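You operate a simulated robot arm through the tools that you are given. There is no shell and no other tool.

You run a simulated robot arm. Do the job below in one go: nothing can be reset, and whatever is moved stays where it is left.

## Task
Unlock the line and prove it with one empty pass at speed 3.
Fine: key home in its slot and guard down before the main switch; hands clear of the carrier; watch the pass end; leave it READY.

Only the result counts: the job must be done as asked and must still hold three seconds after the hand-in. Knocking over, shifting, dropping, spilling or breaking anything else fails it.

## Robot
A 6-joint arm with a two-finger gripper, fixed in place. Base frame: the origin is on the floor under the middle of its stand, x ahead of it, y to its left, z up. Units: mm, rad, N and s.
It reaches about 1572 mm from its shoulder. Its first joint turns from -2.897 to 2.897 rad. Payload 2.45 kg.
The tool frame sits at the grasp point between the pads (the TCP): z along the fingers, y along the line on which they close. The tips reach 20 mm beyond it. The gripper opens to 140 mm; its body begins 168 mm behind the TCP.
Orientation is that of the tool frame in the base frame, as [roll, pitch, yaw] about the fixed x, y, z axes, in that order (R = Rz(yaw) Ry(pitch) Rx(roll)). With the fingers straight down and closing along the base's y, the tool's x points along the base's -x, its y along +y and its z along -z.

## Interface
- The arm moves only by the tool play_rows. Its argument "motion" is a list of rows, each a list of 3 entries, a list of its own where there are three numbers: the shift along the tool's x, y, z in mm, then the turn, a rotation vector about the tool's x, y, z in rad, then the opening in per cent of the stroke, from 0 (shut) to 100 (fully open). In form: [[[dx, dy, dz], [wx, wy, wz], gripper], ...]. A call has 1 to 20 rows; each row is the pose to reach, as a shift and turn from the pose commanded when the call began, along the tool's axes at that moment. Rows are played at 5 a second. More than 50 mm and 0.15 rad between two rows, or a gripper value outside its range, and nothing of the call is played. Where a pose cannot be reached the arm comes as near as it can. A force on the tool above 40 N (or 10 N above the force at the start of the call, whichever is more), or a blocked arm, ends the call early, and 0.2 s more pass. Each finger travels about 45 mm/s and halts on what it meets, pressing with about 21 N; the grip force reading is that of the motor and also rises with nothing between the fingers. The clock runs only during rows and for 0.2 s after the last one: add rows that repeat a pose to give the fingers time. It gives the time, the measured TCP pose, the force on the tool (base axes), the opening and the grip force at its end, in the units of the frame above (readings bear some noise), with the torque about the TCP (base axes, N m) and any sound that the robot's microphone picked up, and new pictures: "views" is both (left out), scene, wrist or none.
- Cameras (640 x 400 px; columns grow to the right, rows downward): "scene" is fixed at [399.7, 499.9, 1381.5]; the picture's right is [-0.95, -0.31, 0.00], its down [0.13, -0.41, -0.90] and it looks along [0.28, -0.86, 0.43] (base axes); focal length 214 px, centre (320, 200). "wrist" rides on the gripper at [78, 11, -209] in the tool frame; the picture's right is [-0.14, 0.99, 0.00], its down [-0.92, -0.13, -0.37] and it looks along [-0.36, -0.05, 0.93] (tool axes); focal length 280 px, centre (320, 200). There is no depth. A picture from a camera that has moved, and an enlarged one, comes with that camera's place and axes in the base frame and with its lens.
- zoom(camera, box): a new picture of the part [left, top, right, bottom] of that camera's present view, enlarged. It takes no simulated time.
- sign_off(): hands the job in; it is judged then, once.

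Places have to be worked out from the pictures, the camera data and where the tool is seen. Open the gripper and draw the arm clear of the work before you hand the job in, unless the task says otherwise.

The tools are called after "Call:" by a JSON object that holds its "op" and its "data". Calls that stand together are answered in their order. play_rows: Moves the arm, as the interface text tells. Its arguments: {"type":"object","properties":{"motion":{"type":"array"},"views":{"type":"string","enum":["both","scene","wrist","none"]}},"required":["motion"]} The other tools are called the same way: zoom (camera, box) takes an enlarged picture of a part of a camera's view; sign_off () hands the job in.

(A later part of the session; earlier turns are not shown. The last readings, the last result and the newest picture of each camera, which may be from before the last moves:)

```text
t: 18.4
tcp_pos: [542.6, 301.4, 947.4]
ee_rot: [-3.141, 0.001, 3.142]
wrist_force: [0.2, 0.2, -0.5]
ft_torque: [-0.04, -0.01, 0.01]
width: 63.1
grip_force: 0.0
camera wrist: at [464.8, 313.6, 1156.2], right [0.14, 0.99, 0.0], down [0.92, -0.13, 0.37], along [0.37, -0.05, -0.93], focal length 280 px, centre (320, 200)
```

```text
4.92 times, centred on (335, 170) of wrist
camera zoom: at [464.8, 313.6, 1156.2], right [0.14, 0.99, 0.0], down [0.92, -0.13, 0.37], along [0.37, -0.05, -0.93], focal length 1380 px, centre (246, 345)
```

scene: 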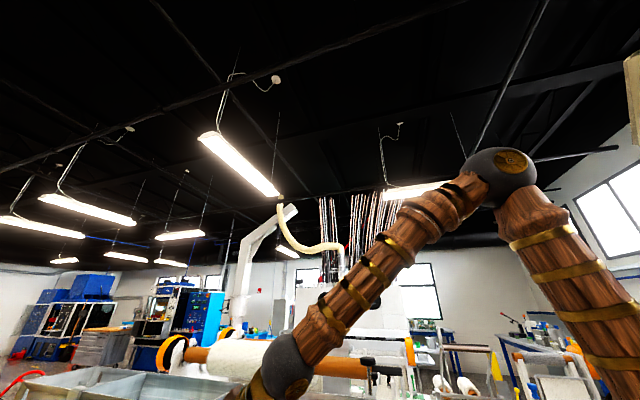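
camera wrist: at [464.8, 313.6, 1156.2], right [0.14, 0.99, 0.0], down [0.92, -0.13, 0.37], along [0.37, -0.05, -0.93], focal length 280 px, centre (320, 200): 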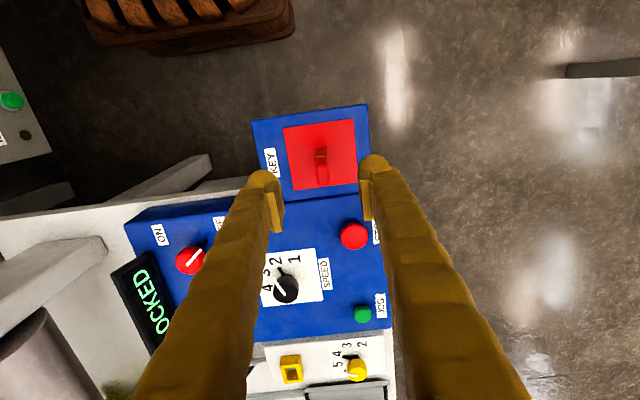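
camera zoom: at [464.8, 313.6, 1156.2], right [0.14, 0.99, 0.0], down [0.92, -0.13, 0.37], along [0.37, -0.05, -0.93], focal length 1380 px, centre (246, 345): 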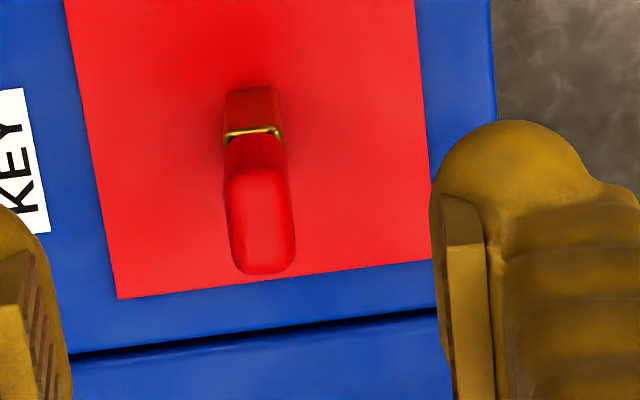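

The key top is confirmed at (546, 305.4). I'll correct by +3 mm in x and y, descend to TCP z of about 866 and close on the bow.

Call:
{"op": "play_rows", "data": {"motion": [[[-3, 3, 0], [0, 0, 0], 45], [[-3, 3, 30], [0, 0, 0], 45], [[-3, 3, 60], [0, 0, 0], 45], [[-3, 3, 81], [0, 0, 0], 45], [[-3, 3, 81], [0, 0, 0], 45], [[-3, 3, 81], [0, 0, 0], 30], [[-3, 3, 81], [0, 0, 0], 15], [[-3, 3, 81], [0, 0, 0], 5], [[-3, 3, 81], [0, 0, 0], 0], [[-3, 3, 81], [0, 0, 0], 0], [[-3, 3, 81], [0, 0, 0], 0], [[-3, 3, 81], [0, 0, 0], 0]], "views": "wrist"}}

Call:
{"op": "zoom", "data": {"camera": "wrist", "box": [260, 120, 400, 208]}}

```text
t: 21.0
tcp_pos: [546.5, 303.6, 869.4]
ee_rot: [3.141, 0.002, -3.141]
wrist_force: [-1.1, 0.7, 0.1]
ft_torque: [0.03, 0.0, -0.01]
width: 13.1
grip_force: 20.8
camera wrist: at [467.3, 314.7, 1078.1], right [0.14, 0.99, 0.0], down [0.92, -0.13, 0.37], along [0.37, -0.05, -0.93], focal length 280 px, centre (320, 200)
```

wrist: 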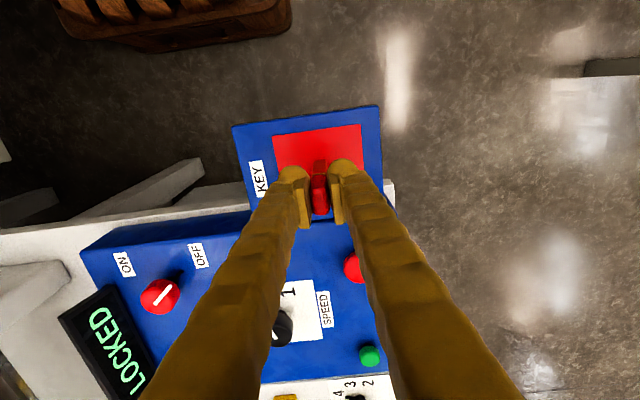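

```text
4.55 times, centred on (330, 164) of wrist
camera zoom: at [467.3, 314.7, 1078.1], right [0.14, 0.99, 0.0], down [0.92, -0.13, 0.37], along [0.37, -0.05, -0.93], focal length 1274 px, centre (274, 364)
```

zoom: 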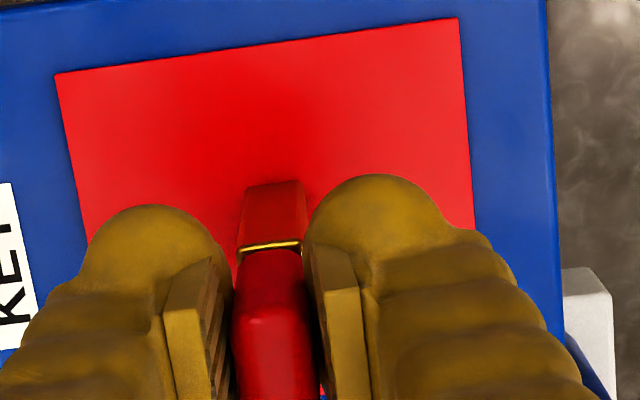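

The bow is gripped (width 13.1 mm, 20.8 N). I'll lift straight up and check.

Call:
{"op": "play_rows", "data": {"motion": [[[0, 0, -10], [0, 0, 0], 0], [[0, 0, -25], [0, 0, 0], 0], [[0, 0, -45], [0, 0, 0], 0], [[0, 0, -75], [0, 0, 0], 0], [[0, 0, -105], [0, 0, 0], 0], [[0, 0, -125], [0, 0, 0], 0], [[0, 0, -125], [0, 0, 0], 0]], "views": "wrist"}}

Call:
{"op": "zoom", "data": {"camera": "wrist", "box": [240, 80, 400, 180]}}

```text
t: 22.6
tcp_pos: [546.4, 308.1, 991.5]
ee_rot: [-3.141, 0.003, 3.141]
wrist_force: [0.2, -0.4, -0.5]
ft_torque: [-0.01, 0.0, 0.0]
width: 12.9
grip_force: 20.9
camera wrist: at [468.4, 318.1, 1201.2], right [0.14, 0.99, 0.0], down [0.92, -0.13, 0.37], along [0.37, -0.05, -0.93], focal length 280 px, centre (320, 200)
```

wrist: 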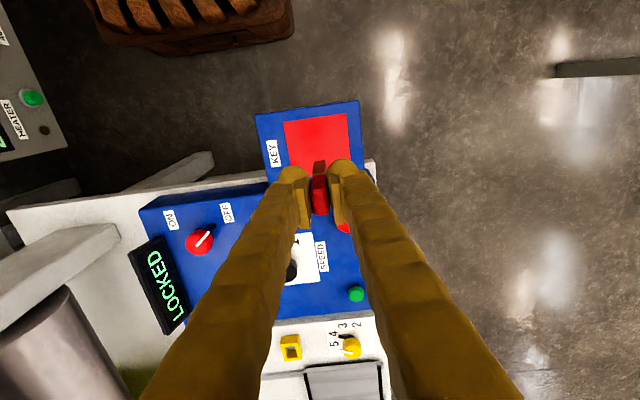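

```text
4.00 times, centred on (320, 130) of wrist
camera zoom: at [468.4, 318.1, 1201.2], right [0.14, 0.99, 0.0], down [0.92, -0.13, 0.37], along [0.37, -0.05, -0.93], focal length 1122 px, centre (320, 480)
```

zoom: 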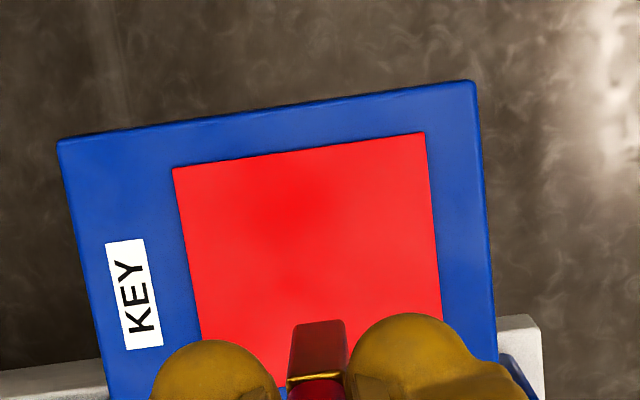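

The key is out of the dock and held upright. I'll carry it at height to above the LOCK socket.

Call:
{"op": "play_rows", "data": {"motion": [[[-33, -26, 0], [0, 0, 0], 0], [[-66, -52, 0], [0, 0, 0], 0], [[-99, -78, 0], [0, 0, 0], 0], [[-132, -104, 0], [0, 0, 0], 0], [[-165, -130, 0], [0, 0, 0], 0], [[-198, -156, 0], [0, 0, 0], 0], [[-231, -182, 0], [0, 0, 0], 0], [[-262.8, -207.5, 0], [0, 0, 0], 0], [[-262.8, -207.5, 30], [0, 0, 0], 0], [[-262.8, -207.5, 60], [0, 0, 0], 0], [[-262.8, -207.5, 85], [0, 0, 0], 0], [[-262.8, -207.5, 85], [0, 0, 0], 0], [[-262.8, -207.5, 85], [0, 0, 0], 0]], "views": "wrist"}}

Call:
{"op": "zoom", "data": {"camera": "wrist", "box": [260, 120, 380, 195]}}

Call:
{"op": "zoom", "data": {"camera": "wrist", "box": [295, 135, 345, 166]}}

```text
t: 25.4
tcp_pos: [809.5, 99.8, 907.6]
ee_rot: [3.141, 0.003, 3.141]
wrist_force: [0.7, -0.1, 0.8]
ft_torque: [-0.02, -0.01, 0.01]
width: 12.8
grip_force: 21.4
camera wrist: at [730.2, 110.8, 1116.9], right [0.14, 0.99, 0.0], down [0.92, -0.13, 0.37], along [0.37, -0.05, -0.93], focal length 280 px, centre (320, 200)
```

wrist: 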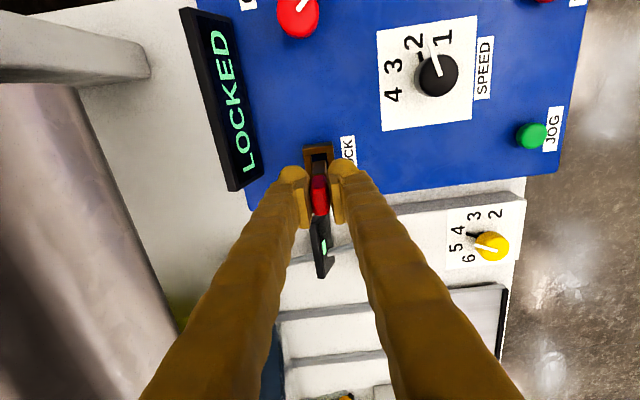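

```text
5.33 times, centred on (320, 158) of wrist
camera zoom: at [730.2, 110.8, 1116.9], right [0.14, 0.99, 0.0], down [0.92, -0.13, 0.37], along [0.37, -0.05, -0.93], focal length 1495 px, centre (320, 427)
```

zoom: 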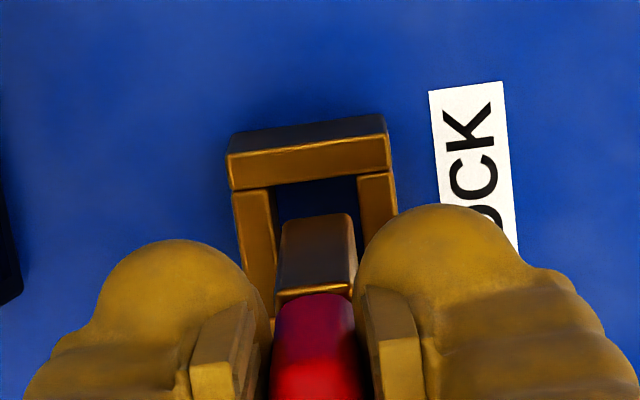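

```text
12.80 times, centred on (320, 150) of wrist
camera zoom: at [730.2, 110.8, 1116.9], right [0.14, 0.99, 0.0], down [0.92, -0.13, 0.37], along [0.37, -0.05, -0.93], focal length 3589 px, centre (320, 834)
```

zoom: 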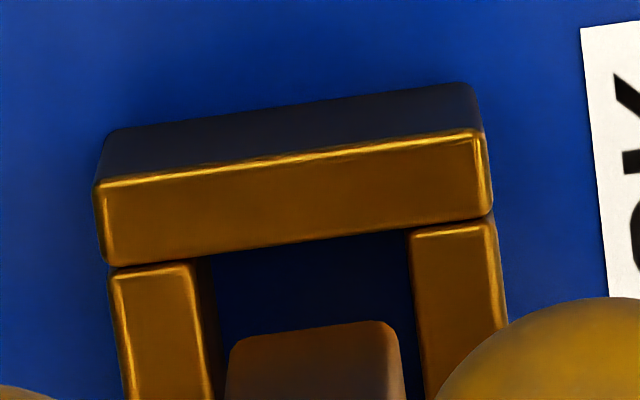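

Key bottom centre works out at about (810, 100.6) against the hole centre (809.5, 100.9), well inside the ±2 mm clearance. I'm lowering it slowly into the socket.

Call:
{"op": "play_rows", "data": {"motion": [[[0, 0, 10], [0, 0, 0], 0], [[0, 0, 18], [0, 0, 0], 0], [[0, 0, 24], [0, 0, 0], 0], [[0, 0, 30], [0, 0, 0], 0], [[0, 0, 36], [0, 0, 0], 0], [[0, 0, 40], [0, 0, 0], 0], [[0, 0, 40], [0, 0, 0], 0]], "views": "wrist"}}

Call:
{"op": "zoom", "data": {"camera": "wrist", "box": [260, 120, 380, 195]}}

```text
t: 27.0
tcp_pos: [809.3, 98.6, 868.3]
ee_rot: [3.14, 0.002, 3.14]
wrist_force: [-1.4, 2.7, 14.0]
ft_torque: [0.06, -0.11, 0.04]
width: 12.5
grip_force: 20.9
camera wrist: at [731.2, 109.8, 1076.4], right [0.14, 0.99, 0.0], down [0.92, -0.13, 0.37], along [0.37, -0.05, -0.93], focal length 280 px, centre (320, 200)
```

wrist: 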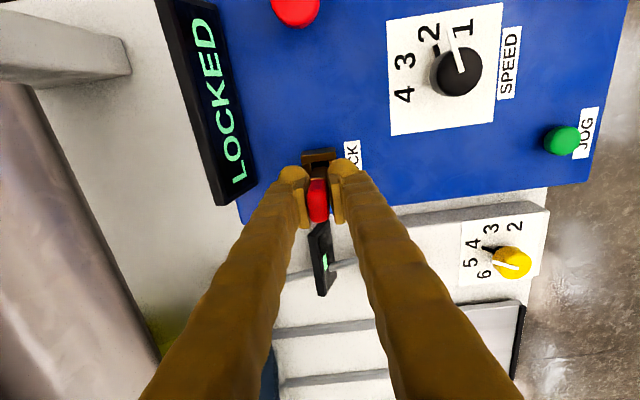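

```text
5.33 times, centred on (320, 158) of wrist
camera zoom: at [731.2, 109.8, 1076.4], right [0.14, 0.99, 0.0], down [0.92, -0.13, 0.37], along [0.37, -0.05, -0.93], focal length 1495 px, centre (320, 427)
```

zoom: 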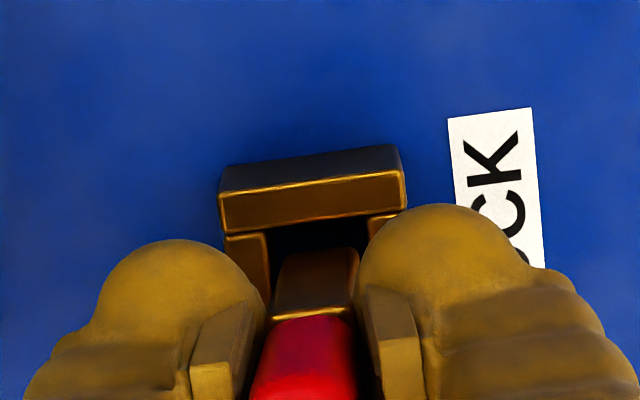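

The blade is in the sleeve, with 14 N of upward force and the display still LOCKED, so it may not be fully home. I'll press a few millimetres further, watching the force.

Call:
{"op": "play_rows", "data": {"motion": [[[0, 0, 2], [0, 0, 0], 0], [[0, 0, 3], [0, 0, 0], 0], [[0, 0, 4], [0, 0, 0], 0], [[0, 0, 5], [0, 0, 0], 0], [[0, 0, 5], [0, 0, 0], 0]], "views": "wrist"}}

Call:
{"op": "zoom", "data": {"camera": "wrist", "box": [260, 120, 380, 195]}}

```text
t: 28.2
tcp_pos: [810.1, 100.2, 863.3]
ee_rot: [3.141, 0.001, 3.141]
wrist_force: [-5.2, 1.1, 13.1]
ft_torque: [0.02, 0.09, -0.03]
width: 12.6
grip_force: 20.5
camera wrist: at [731.9, 110.4, 1071.6], right [0.14, 0.99, 0.0], down [0.92, -0.13, 0.37], along [0.37, -0.05, -0.93], focal length 280 px, centre (320, 200)
```

wrist: 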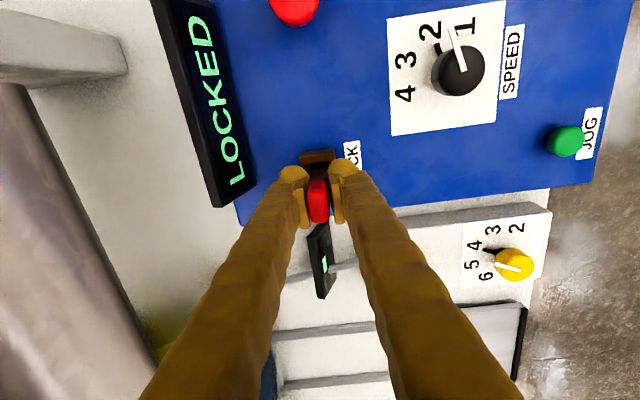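

```text
5.33 times, centred on (320, 158) of wrist
camera zoom: at [731.9, 110.4, 1071.6], right [0.14, 0.99, 0.0], down [0.92, -0.13, 0.37], along [0.37, -0.05, -0.93], focal length 1495 px, centre (320, 427)
```

zoom: 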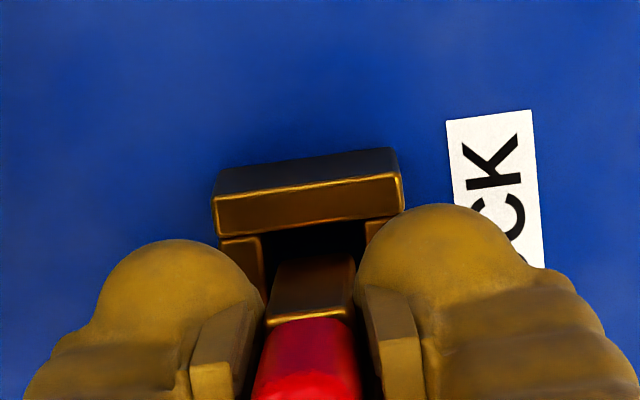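

The TCP went 5 mm lower but the force stayed constant, so the key may be slipping up in the grip rather than going in. I'll zoom closely to check.

Call:
{"op": "zoom", "data": {"camera": "wrist", "box": [290, 145, 350, 182]}}

Call:
{"op": "zoom", "data": {"camera": "wrist", "box": [290, 170, 350, 230]}}

```text
10.67 times, centred on (320, 164) of wrist
camera zoom: at [731.9, 110.4, 1071.6], right [0.14, 0.99, 0.0], down [0.92, -0.13, 0.37], along [0.37, -0.05, -0.93], focal length 2991 px, centre (320, 589)
```

zoom: 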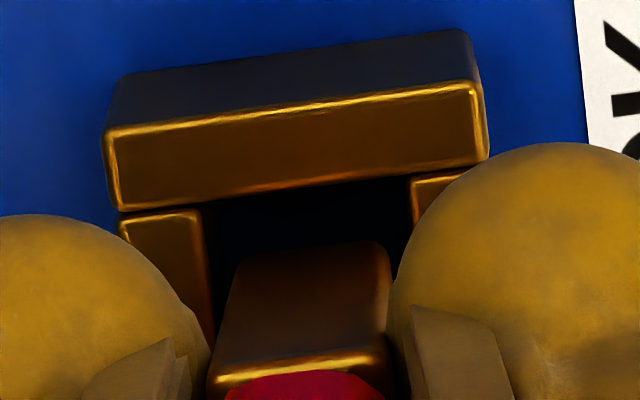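

```text
6.67 times, centred on (320, 200) of wrist
camera zoom: at [731.9, 110.4, 1071.6], right [0.14, 0.99, 0.0], down [0.92, -0.13, 0.37], along [0.37, -0.05, -0.93], focal length 1869 px, centre (320, 200)
```

zoom: 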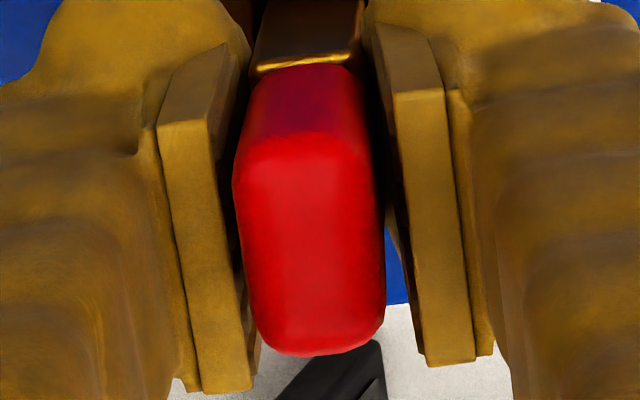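

My fit suggests the key has slid up in the grip and its foot is resting on the +x rim of the sleeve instead of being inserted. I'll zoom further to confirm before correcting.

Call:
{"op": "zoom", "data": {"camera": "wrist", "box": [300, 170, 345, 198]}}

Call:
{"op": "zoom", "data": {"camera": "wrist", "box": [300, 195, 345, 223]}}

```text
14.22 times, centred on (322, 184) of wrist
camera zoom: at [731.9, 110.4, 1071.6], right [0.14, 0.99, 0.0], down [0.92, -0.13, 0.37], along [0.37, -0.05, -0.93], focal length 3988 px, centre (284, 428)
```

zoom: 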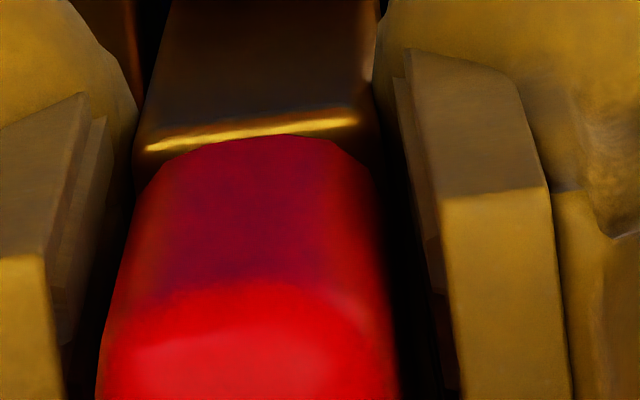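

```text
14.22 times, centred on (322, 209) of wrist
camera zoom: at [731.9, 110.4, 1071.6], right [0.14, 0.99, 0.0], down [0.92, -0.13, 0.37], along [0.37, -0.05, -0.93], focal length 3988 px, centre (284, 72)
```

zoom: 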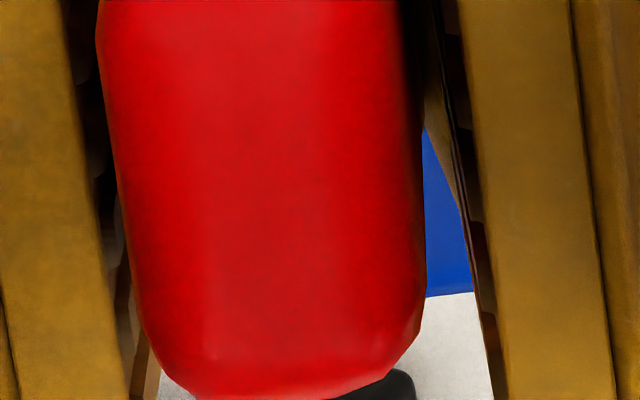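

The fit says the key slid about 26 mm up in the grip, tilted about 5.6° (foot toward +x), and rests on the +x rim. I'll lift 14 mm, tilt the tool to bring the key upright and shift to recentre the foot, then re-inspect.

Call:
{"op": "play_rows", "data": {"motion": [[[0, 0, -6], [0, 0, 0], 0], [[0, 0, -14], [0, 0, 0], 0], [[-0.7, 0, -14], [0, 0.05, 0], 0], [[-1.4, 0, -14], [0, 0.098, 0], 0], [[-1.4, 0, -14], [0, 0.098, 0], 0]], "views": "wrist"}}

Call:
{"op": "zoom", "data": {"camera": "wrist", "box": [280, 130, 360, 180]}}

Call:
{"op": "zoom", "data": {"camera": "wrist", "box": [280, 170, 360, 230]}}

```text
t: 29.4
tcp_pos: [811.4, 100.4, 876.3]
ee_rot: [3.14, -0.097, 3.141]
wrist_force: [0.3, -0.2, -0.8]
ft_torque: [0.01, 0.0, 0.01]
width: 12.6
grip_force: 21.0
camera wrist: at [753.6, 110.9, 1091.6], right [0.14, 0.99, -0.01], down [0.95, -0.13, 0.28], along [0.27, -0.05, -0.96], focal length 280 px, centre (320, 200)
```

wrist: 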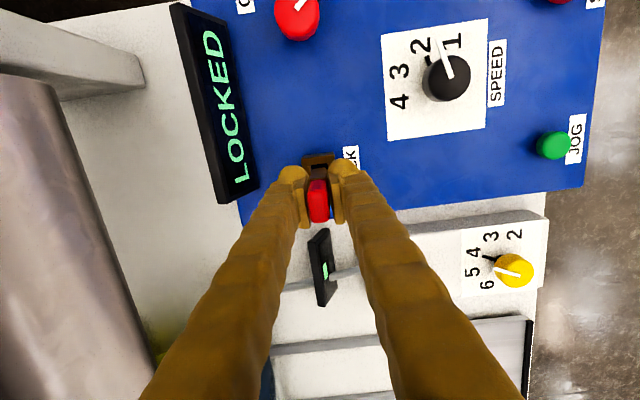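

```text
8.00 times, centred on (320, 155) of wrist
camera zoom: at [753.6, 110.9, 1091.6], right [0.14, 0.99, -0.01], down [0.95, -0.13, 0.28], along [0.27, -0.05, -0.96], focal length 2243 px, centre (320, 560)
```

zoom: 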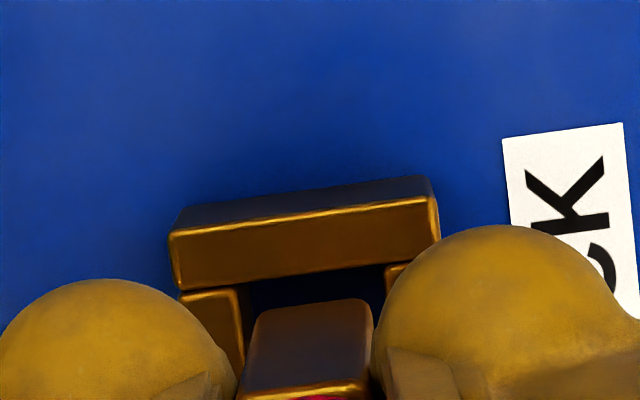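

```text
6.67 times, centred on (320, 200) of wrist
camera zoom: at [753.6, 110.9, 1091.6], right [0.14, 0.99, -0.01], down [0.95, -0.13, 0.28], along [0.27, -0.05, -0.96], focal length 1869 px, centre (320, 200)
```

zoom: 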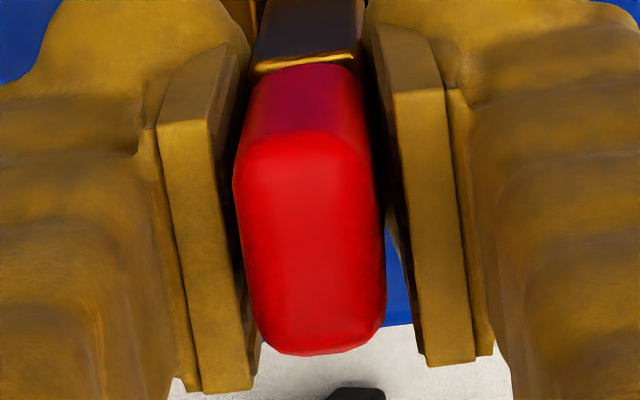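

The key is now upright with its foot at x about 797.5–820 (hole 796–824) and y aligned. I'll shift +1 mm in x and descend straight down in small steps.

Call:
{"op": "play_rows", "data": {"motion": [[[-1.5, 0, 5], [0, 0, 0], 0], [[-2.0, 0, 10], [0, 0, 0], 0], [[-2.3, 0, 13], [0, 0, 0], 0], [[-2.6, 0, 16], [0, 0, 0], 0], [[-2.9, 0, 19], [0, 0, 0], 0], [[-3.2, 0, 22], [0, 0, 0], 0], [[-3.2, 0, 22], [0, 0, 0], 0]], "views": "wrist"}}

Call:
{"op": "zoom", "data": {"camera": "wrist", "box": [280, 130, 360, 180]}}

Call:
{"op": "zoom", "data": {"camera": "wrist", "box": [280, 170, 360, 230]}}

```text
t: 31.0
tcp_pos: [811.9, 100.5, 854.6]
ee_rot: [3.14, -0.097, 3.142]
wrist_force: [-0.1, -0.7, -0.4]
ft_torque: [0.01, -0.01, 0.02]
width: 12.8
grip_force: 21.0
camera wrist: at [754.4, 110.4, 1069.7], right [0.14, 0.99, -0.01], down [0.95, -0.13, 0.28], along [0.27, -0.05, -0.96], focal length 280 px, centre (320, 200)
```

wrist: 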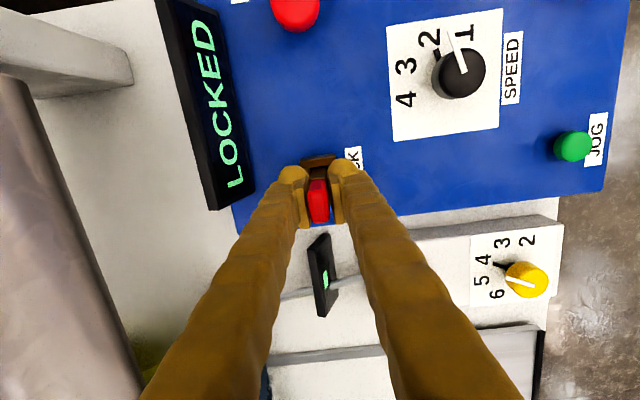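

```text
8.00 times, centred on (320, 155) of wrist
camera zoom: at [754.4, 110.4, 1069.7], right [0.14, 0.99, -0.01], down [0.95, -0.13, 0.28], along [0.27, -0.05, -0.96], focal length 2243 px, centre (320, 560)
```

zoom: 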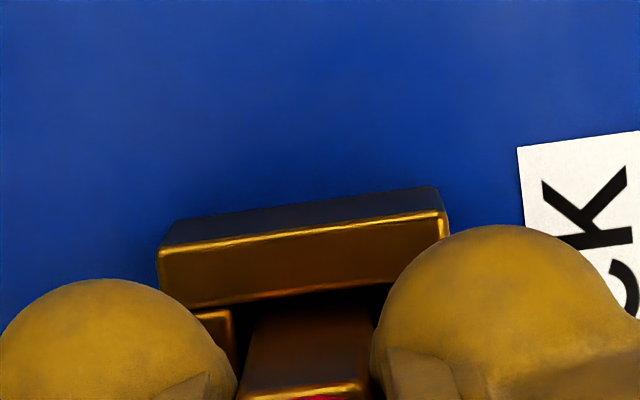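

```text
6.67 times, centred on (320, 200) of wrist
camera zoom: at [754.4, 110.4, 1069.7], right [0.14, 0.99, -0.01], down [0.95, -0.13, 0.28], along [0.27, -0.05, -0.96], focal length 1869 px, centre (320, 200)
```

zoom: 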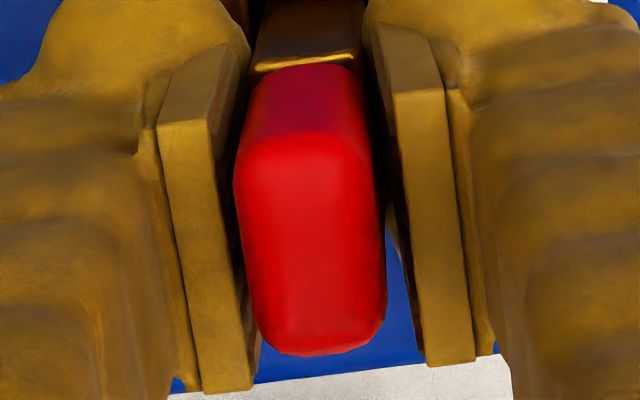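

There's no force and no slip, and the foot has entered the hole. I'll go on down another 14 mm, keeping the fingertips above the sleeve rim.

Call:
{"op": "play_rows", "data": {"motion": [[[-0.3, 0, 3], [0, 0, 0], 0], [[-0.6, 0, 6], [0, 0, 0], 0], [[-0.9, 0, 9], [0, 0, 0], 0], [[-1.2, 0, 12], [0, 0, 0], 0], [[-1.4, 0, 14], [0, 0, 0], 0], [[-1.4, 0, 14], [0, 0, 0], 0]], "views": "wrist"}}

Call:
{"op": "zoom", "data": {"camera": "wrist", "box": [280, 130, 360, 180]}}

Call:
{"op": "zoom", "data": {"camera": "wrist", "box": [280, 170, 360, 230]}}

```text
t: 32.4
tcp_pos: [812.7, 98.8, 840.8]
ee_rot: [3.14, -0.096, -3.141]
wrist_force: [-0.6, -1.2, 0.5]
ft_torque: [0.0, 0.02, -0.02]
width: 12.9
grip_force: 20.9
camera wrist: at [754.8, 110.7, 1055.5], right [0.14, 0.99, -0.01], down [0.95, -0.13, 0.28], along [0.27, -0.05, -0.96], focal length 280 px, centre (320, 200)
```

wrist: 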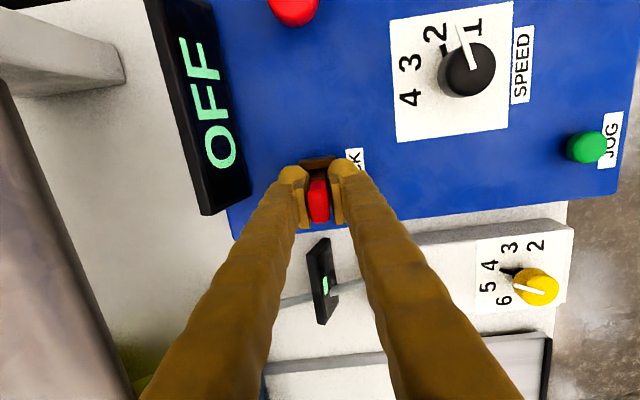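

```text
8.00 times, centred on (320, 155) of wrist
camera zoom: at [754.8, 110.7, 1055.5], right [0.14, 0.99, -0.01], down [0.95, -0.13, 0.28], along [0.27, -0.05, -0.96], focal length 2243 px, centre (320, 560)
```

zoom: 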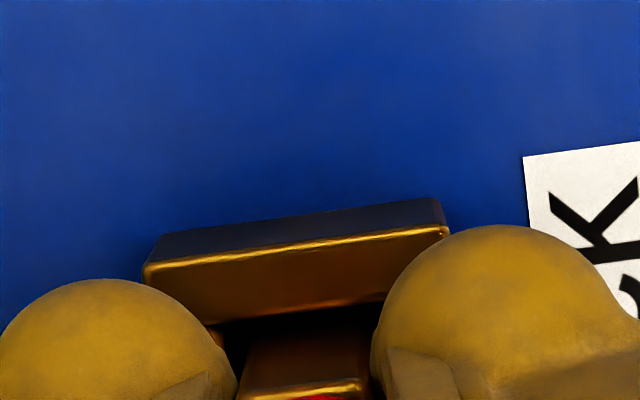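

```text
6.67 times, centred on (320, 200) of wrist
camera zoom: at [754.8, 110.7, 1055.5], right [0.14, 0.99, -0.01], down [0.95, -0.13, 0.28], along [0.27, -0.05, -0.96], focal length 1869 px, centre (320, 200)
```

zoom: 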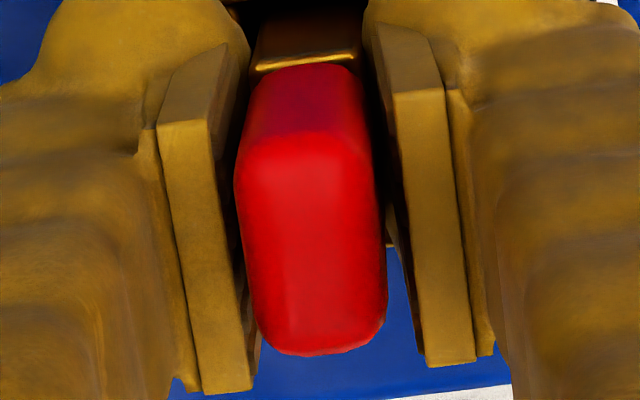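

The display changed from LOCKED to OFF, so the key has registered. I'll open gently so it seats, then rise straight off it.

Call:
{"op": "play_rows", "data": {"motion": [[[0, 0, 0], [0, 0, 0], 15], [[0, 0, 0], [0, 0, 0], 25], [[0, 0, 0], [0, 0, 0], 32], [[0, 0, 0], [0, 0, 0], 32], [[2.5, 0, -25], [0, 0, 0], 32], [[5, 0, -50], [0, 0, 0], 32], [[8, 0, -80], [0, 0, 0], 32], [[11, 0, -110], [0, 0, 0], 32], [[11, 0, -110], [0, -0.096, 0], 32], [[11, 0, -110], [0, -0.096, 0], 32]], "views": "wrist"}}

Call:
{"op": "zoom", "data": {"camera": "wrist", "box": [270, 110, 370, 210]}}

```text
t: 34.6
tcp_pos: [813.5, 98.3, 950.2]
ee_rot: [-3.141, 0.001, 3.141]
wrist_force: [-0.1, 0.7, -0.4]
ft_torque: [0.03, 0.0, -0.01]
width: 44.8
grip_force: 0.0
camera wrist: at [734.5, 111.1, 1159.9], right [0.14, 0.99, 0.0], down [0.92, -0.13, 0.37], along [0.37, -0.05, -0.93], focal length 280 px, centre (320, 200)
```

wrist: 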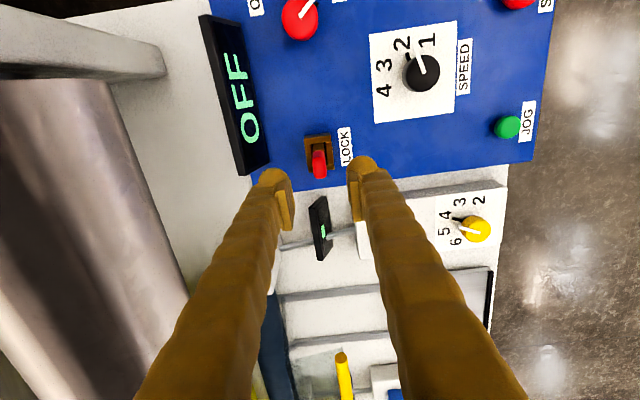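

```text
4.00 times, centred on (320, 160) of wrist
camera zoom: at [734.5, 111.1, 1159.9], right [0.14, 0.99, 0.0], down [0.92, -0.13, 0.37], along [0.37, -0.05, -0.93], focal length 1122 px, centre (320, 360)
```

zoom: 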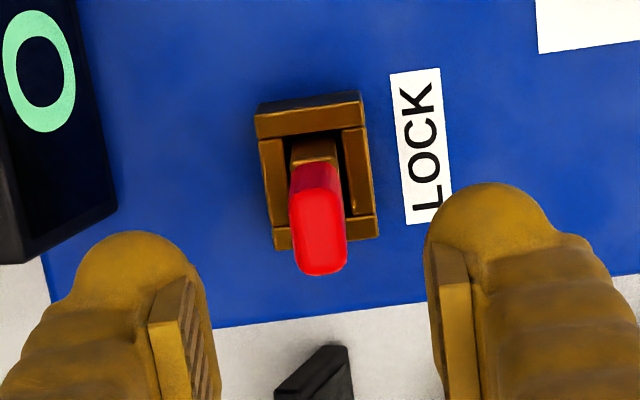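

The key stands in the socket. I'll zoom in to verify it's fully seated.

Call:
{"op": "zoom", "data": {"camera": "wrist", "box": [298, 128, 342, 156]}}

Call:
{"op": "zoom", "data": {"camera": "wrist", "box": [298, 150, 342, 182]}}

```text
14.29 times, centred on (320, 142) of wrist
camera zoom: at [734.5, 111.1, 1159.9], right [0.14, 0.99, 0.0], down [0.92, -0.13, 0.37], along [0.37, -0.05, -0.93], focal length 4006 px, centre (320, 1029)
```

zoom: 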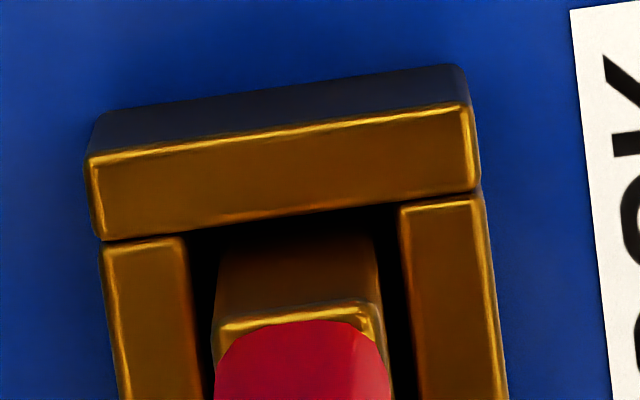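

```text
12.50 times, centred on (320, 166) of wrist
camera zoom: at [734.5, 111.1, 1159.9], right [0.14, 0.99, 0.0], down [0.92, -0.13, 0.37], along [0.37, -0.05, -0.93], focal length 3505 px, centre (320, 625)
```

zoom: 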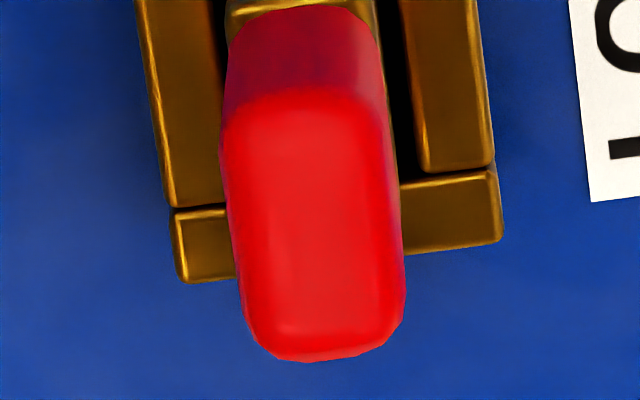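

The key looks seated (its boundary and top heights match a foot on the panel) and the display reads OFF. Next is the guard: I'll close the gripper and move above the guard's near end, clear of its handle, to inspect before pushing it down.

Call:
{"op": "play_rows", "data": {"motion": [[[0, 0, -25], [0, 0, 0], 10], [[0, 0, -50], [0, 0, 0], 0], [[-45, 1, -55], [0, 0, 0], 0], [[-90, 2, -60], [0, 0, 0], 0], [[-135, 3, -65], [0, 0, 0], 0], [[-175, 4, -70], [0, 0, 0], 0], [[-175, 5, -70], [0, 0, 0], 0]], "views": "both"}}

Call:
{"op": "zoom", "data": {"camera": "wrist", "box": [200, 60, 440, 210]}}

Call:
{"op": "zoom", "data": {"camera": "wrist", "box": [280, 0, 480, 60]}}

```text
t: 36.2
tcp_pos: [989.3, 104.2, 1021.7]
ee_rot: [3.141, 0.0, -3.141]
wrist_force: [-0.1, 0.4, 0.4]
ft_torque: [-0.04, -0.01, -0.03]
width: 0.2
grip_force: 21.0
camera wrist: at [911.6, 116.0, 1230.7], right [0.14, 0.99, 0.0], down [0.92, -0.13, 0.37], along [0.36, -0.05, -0.93], focal length 280 px, centre (320, 200)
```

scene: 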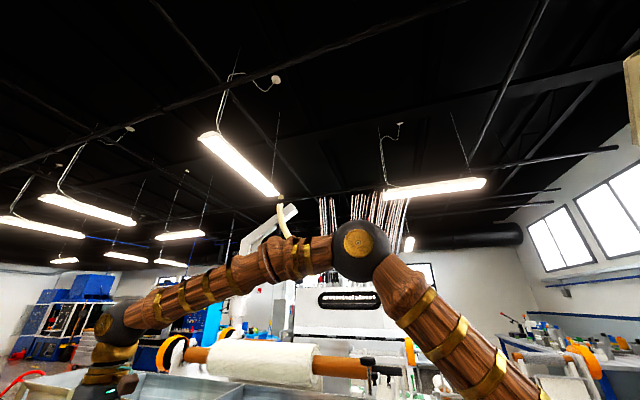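
wrist: 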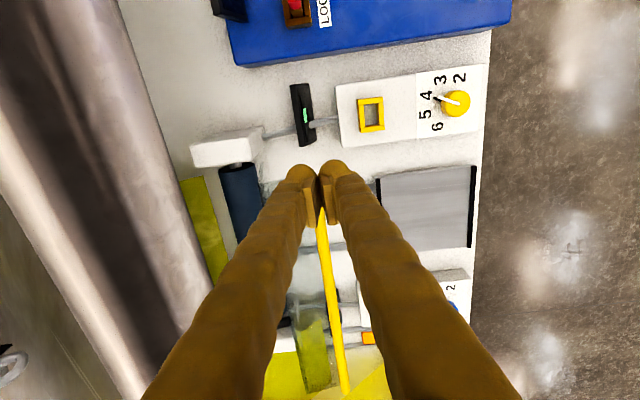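

```text
2.67 times, centred on (320, 135) of wrist
camera zoom: at [911.6, 116.0, 1230.7], right [0.14, 0.99, 0.0], down [0.92, -0.13, 0.37], along [0.36, -0.05, -0.93], focal length 748 px, centre (320, 373)
```

zoom: 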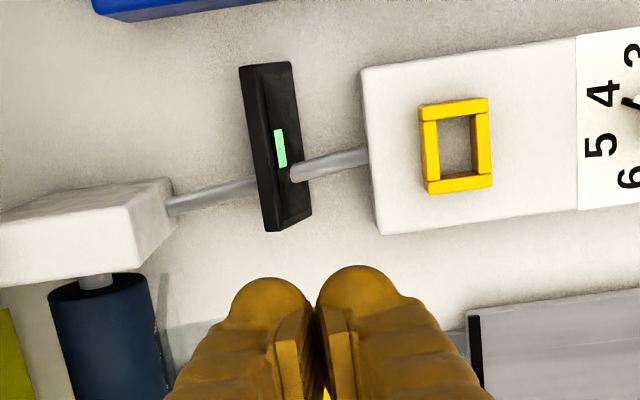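

```text
3.20 times, centred on (380, 30) of wrist
camera zoom: at [911.6, 116.0, 1230.7], right [0.14, 0.99, 0.0], down [0.92, -0.13, 0.37], along [0.36, -0.05, -0.93], focal length 897 px, centre (128, 744)
```

zoom: 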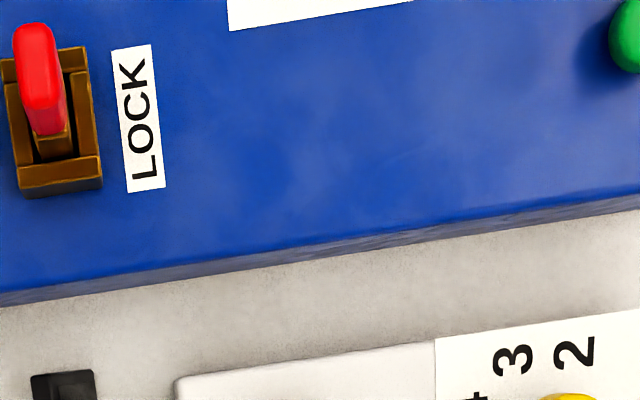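

The closed fingertips span about 53 mm in y. I'll move to x 1050 and press straight down on the yellow bar and lip, watching the force as the guard starts to swing.

Call:
{"op": "play_rows", "data": {"motion": [[[-30, 1, 0], [0, 0, 0], 0], [[-60, 1, 0], [0, 0, 0], 0], [[-60, 1, 20], [0, 0, 0], 0], [[-60, 1, 40], [0, 0, 0], 0], [[-60, 1, 48], [0, 0, 0], 0], [[-60, 1, 56], [0, 0, 0], 0], [[-60, 1, 64], [0, 0, 0], 0], [[-60, 1, 72], [0, 0, 0], 0], [[-60, 1, 80], [0, 0, 0], 0], [[-60, 1, 80], [0, 0, 0], 0]], "views": "wrist"}}

Call:
{"op": "zoom", "data": {"camera": "wrist", "box": [200, 130, 440, 280]}}

```text
t: 37.8
tcp_pos: [1049.4, 109.3, 962.7]
ee_rot: [3.14, 0.004, -3.14]
wrist_force: [-0.3, 5.3, 3.6]
ft_torque: [0.12, 0.06, -0.01]
width: 0.0
grip_force: 30.2
stopped in row 8: the force on the tool passed its limit at 46 N (the readings are from after the stop); the commanded pose is now the measured one
camera wrist: at [969.7, 119.4, 1171.2], right [0.14, 0.99, 0.0], down [0.92, -0.13, 0.37], along [0.37, -0.05, -0.93], focal length 280 px, centre (320, 200)
```

wrist: 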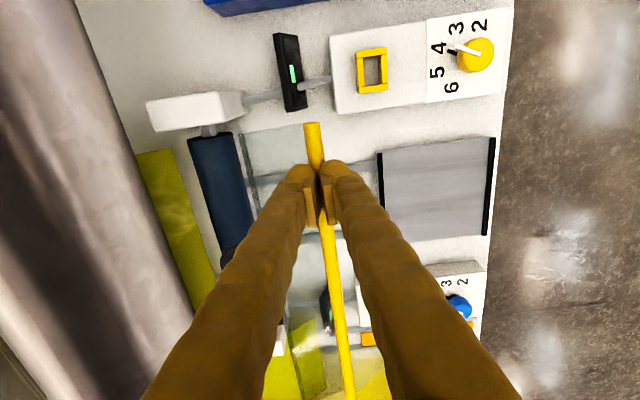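

```text
2.67 times, centred on (320, 205) of wrist
camera zoom: at [969.7, 119.4, 1171.2], right [0.14, 0.99, 0.0], down [0.92, -0.13, 0.37], along [0.37, -0.05, -0.93], focal length 748 px, centre (320, 187)
```

zoom: 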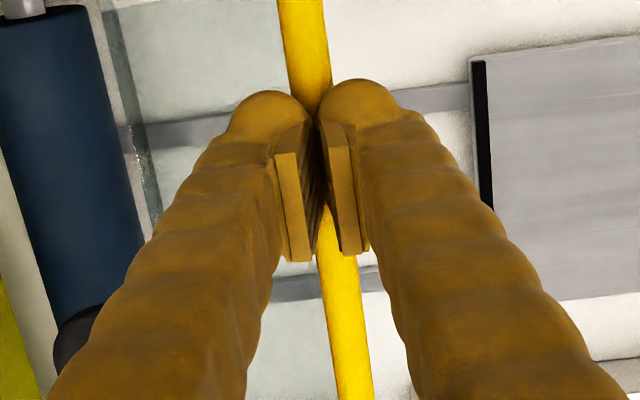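

The call stopped at 46 N, but the bar did move (now about y 109, z 937) and the residual force is only a few newtons, so the hinge resists speed. I'll keep pushing much more slowly.

Call:
{"op": "play_rows", "data": {"motion": [[[0, 0, 2], [0, 0, 0], 0], [[0, 0, 4], [0, 0, 0], 0], [[0, 0, 6], [0, 0, 0], 0], [[0, 0, 8], [0, 0, 0], 0], [[0, 0, 10], [0, 0, 0], 0], [[0, 0, 12], [0, 0, 0], 0], [[0, 0, 14], [0, 0, 0], 0], [[0, 0, 16], [0, 0, 0], 0]], "views": "wrist"}}

```text
t: 38.6
tcp_pos: [1049.4, 111.3, 960.7]
ee_rot: [3.136, 0.006, -3.139]
wrist_force: [-1.5, 3.6, 4.5]
ft_torque: [0.08, 0.1, -0.08]
width: 5.8
grip_force: 29.4
stopped in row 3: the force on the tool passed its limit at 43 N (the readings are from after the stop); the commanded pose is now the measured one
camera wrist: at [969.4, 121.6, 1168.3], right [0.14, 0.99, 0.01], down [0.92, -0.13, 0.37], along [0.37, -0.04, -0.93], focal length 280 px, centre (320, 200)
```

wrist: 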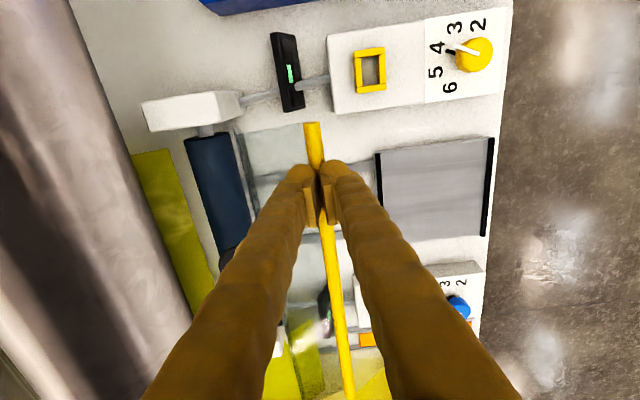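

The bar was wedged between the fingertips and I pushed straight down instead of along its arc, so it jammed. I'll back off, move to the sheet's outer (-y) face near its top at x 1050, and push it around the hinge arc from there.

Call:
{"op": "play_rows", "data": {"motion": [[[0, 0, -15], [0.005, 0.005, 0], 0], [[0, 0, -45], [0.005, 0.005, 0], 0], [[0, -35, -60], [0.005, 0.005, 0], 0], [[0, -75, -60], [0.005, 0.005, 0], 0], [[0, -113, -60], [0.005, 0.005, 0], 0], [[0, -113, -60], [0.005, 0.005, 0], 0]], "views": "wrist"}}

Call:
{"op": "zoom", "data": {"camera": "wrist", "box": [280, 100, 440, 200]}}

Call:
{"op": "zoom", "data": {"camera": "wrist", "box": [280, 200, 440, 400]}}

```text
t: 40.0
tcp_pos: [1051.6, -1.5, 1017.4]
ee_rot: [3.14, 0.001, -3.141]
wrist_force: [-0.5, -0.1, -0.5]
ft_torque: [-0.02, 0.03, 0.01]
width: 0.2
grip_force: 29.3
camera wrist: at [973.6, 8.7, 1225.9], right [0.14, 0.99, 0.0], down [0.92, -0.13, 0.37], along [0.37, -0.05, -0.93], focal length 280 px, centre (320, 200)
```

wrist: 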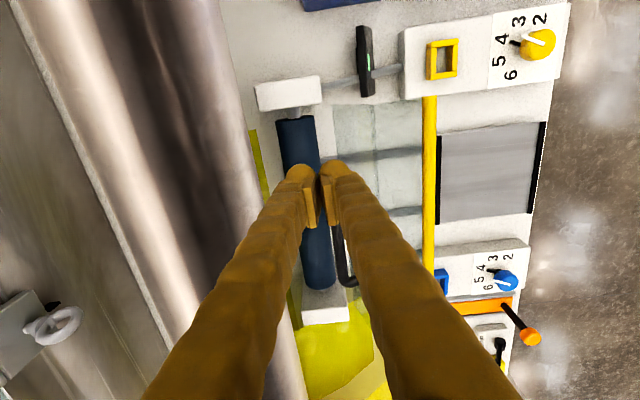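

```text
4.00 times, centred on (360, 150) of wrist
camera zoom: at [973.6, 8.7, 1225.9], right [0.14, 0.99, 0.0], down [0.92, -0.13, 0.37], along [0.37, -0.05, -0.93], focal length 1122 px, centre (160, 400)
```

zoom: 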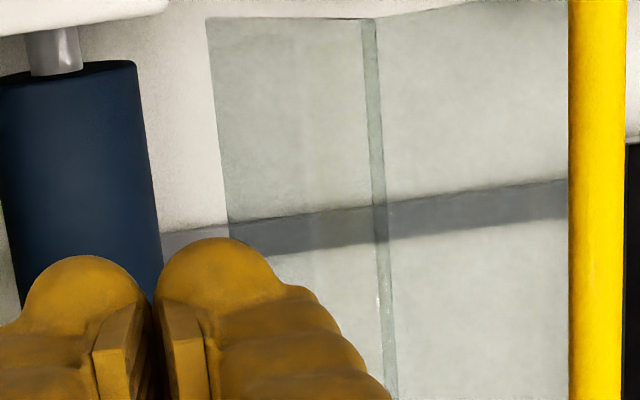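

```text
2.00 times, centred on (360, 300) of wrist
camera zoom: at [973.6, 8.7, 1225.9], right [0.14, 0.99, 0.0], down [0.92, -0.13, 0.37], along [0.37, -0.05, -0.93], focal length 561 px, centre (240, 0)
```

zoom: 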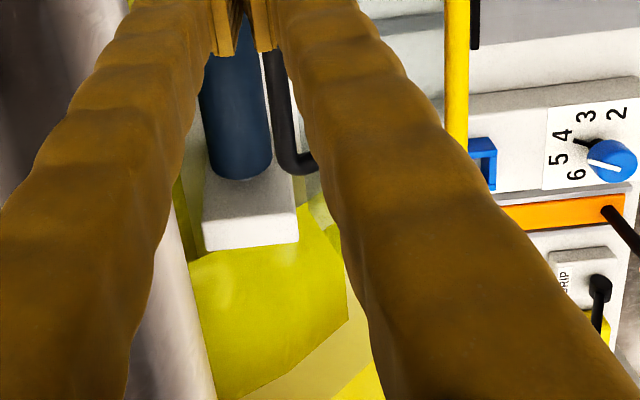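

This view confirms the model: sheet foot at y 21 (hinge), corner at about (56, 942), bar at y about 113, and it stays where pushed. I'll drop the closed fingers behind the sheet and push along the arc about (21, 840).

Call:
{"op": "play_rows", "data": {"motion": [[[0, 2, 40], [0, 0, 0], 0], [[0, 4.4, 79], [0, 0, 0], 0], [[0, 12.3, 78.7], [0, 0, 0], 0], [[0, 16.3, 79], [0, 0, 0], 0], [[0, 20.3, 79.1], [0, 0, 0], 0], [[0, 24.3, 79.6], [0, 0, 0], 0], [[0, 28.2, 80.2], [0, 0, 0], 0], [[0, 32, 81], [0, 0, 0], 0], [[0, 35.9, 82], [0, 0, 0], 0], [[0, 39.7, 83.2], [0, 0, 0], 0], [[0, 43.5, 84.5], [0, 0, 0], 0], [[0, 43.5, 84.5], [0, 0, 0], 0]], "views": "wrist"}}

Call:
{"op": "zoom", "data": {"camera": "wrist", "box": [280, 100, 440, 200]}}

```text
t: 42.6
tcp_pos: [1050.2, 41.4, 934.9]
ee_rot: [3.139, 0.001, -3.14]
wrist_force: [-0.7, -0.2, 1.0]
ft_torque: [0.02, -0.02, -0.02]
width: 0.0
grip_force: 29.0
camera wrist: at [970.7, 52.1, 1143.9], right [0.14, 0.99, 0.0], down [0.92, -0.13, 0.37], along [0.37, -0.05, -0.93], focal length 280 px, centre (320, 200)
```

wrist: 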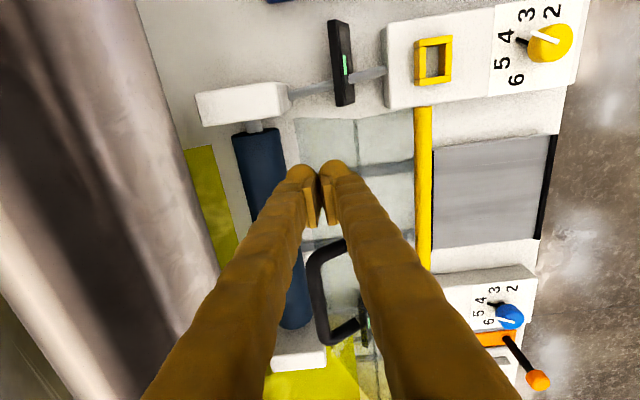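

```text
4.00 times, centred on (360, 150) of wrist
camera zoom: at [970.7, 52.1, 1143.9], right [0.14, 0.99, 0.0], down [0.92, -0.13, 0.37], along [0.37, -0.05, -0.93], focal length 1122 px, centre (160, 400)
```

zoom: 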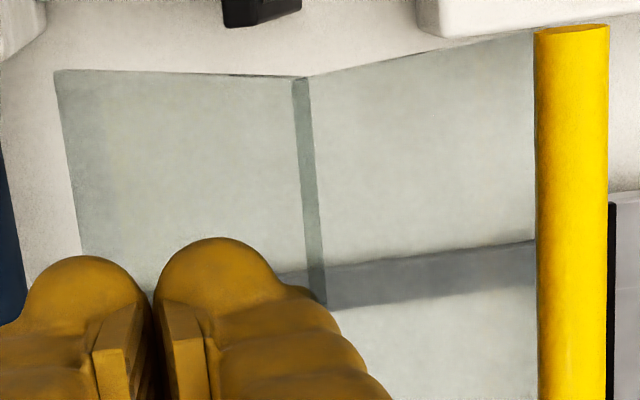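

The guard swings easily this way (about 1 N) and follows the model, now about 60° open. I'm continuing along the arc down to about 10°.

Call:
{"op": "play_rows", "data": {"motion": [[[0, 3.7, 1.5], [0, 0, 0], 0], [[0, 7.3, 3.1], [0, 0, 0], 0], [[0, 10.9, 5], [0, 0, 0], 0], [[0, 14.4, 6.9], [0, 0, 0], 0], [[0, 17.7, 9.1], [0, 0, 0], 0], [[0, 21, 11.2], [0, 0, 0], 0], [[0, 24.2, 13.6], [0, 0, 0], 0], [[0, 27.3, 16], [0, 0, 0], 0], [[0, 30.2, 18.8], [0, 0, 0], 0], [[0, 33.1, 21.5], [0, 0, 0], 0], [[0, 35.8, 24.5], [0, 0, 0], 0], [[0, 38.4, 27.4], [0, 0, 0], 0], [[0, 40.9, 30.6], [0, 0, 0], 0], [[0, 43.3, 33.8], [0, 0, 0], 0], [[0, 45.4, 37.2], [0, 0, 0], 0], [[0, 47.5, 40.5], [0, 0, 0], 0], [[0, 49.3, 44], [0, 0, 0], 0], [[0, 51, 47.6], [0, 0, 0], 0], [[0, 52.5, 51.3], [0, 0, 0], 0], [[0, 54, 55], [0, 0, 0], 0]], "views": "wrist"}}

Call:
{"op": "zoom", "data": {"camera": "wrist", "box": [240, 80, 400, 180]}}

```text
t: 46.8
tcp_pos: [1049.2, 95.6, 877.9]
ee_rot: [-3.141, 0.002, -3.14]
wrist_force: [0.1, -1.0, 0.1]
ft_torque: [0.02, 0.0, 0.0]
width: 0.0
grip_force: 29.1
camera wrist: at [970.5, 106.0, 1087.9], right [0.14, 0.99, 0.0], down [0.92, -0.13, 0.37], along [0.37, -0.05, -0.93], focal length 280 px, centre (320, 200)
```

wrist: 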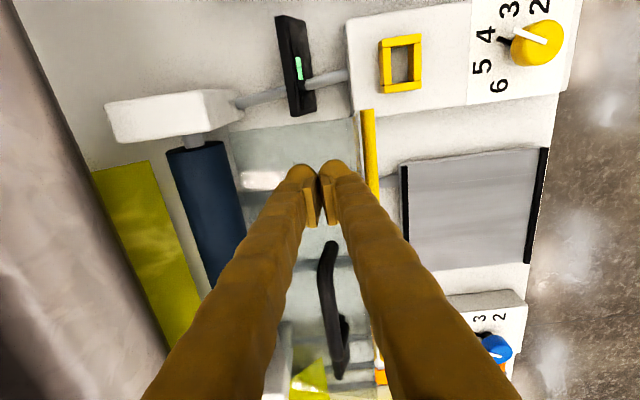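

```text
4.00 times, centred on (320, 130) of wrist
camera zoom: at [970.5, 106.0, 1087.9], right [0.14, 0.99, 0.0], down [0.92, -0.13, 0.37], along [0.37, -0.05, -0.93], focal length 1122 px, centre (320, 480)
```

zoom: 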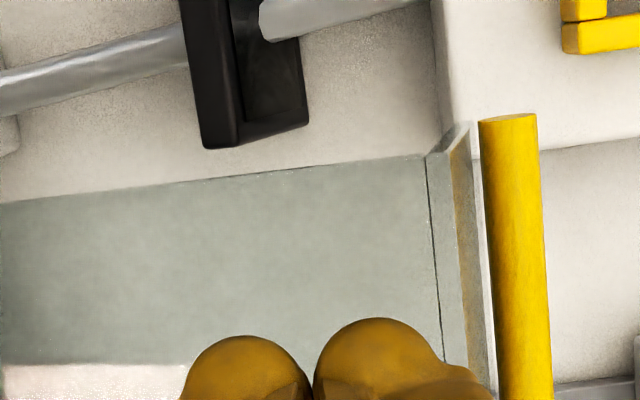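

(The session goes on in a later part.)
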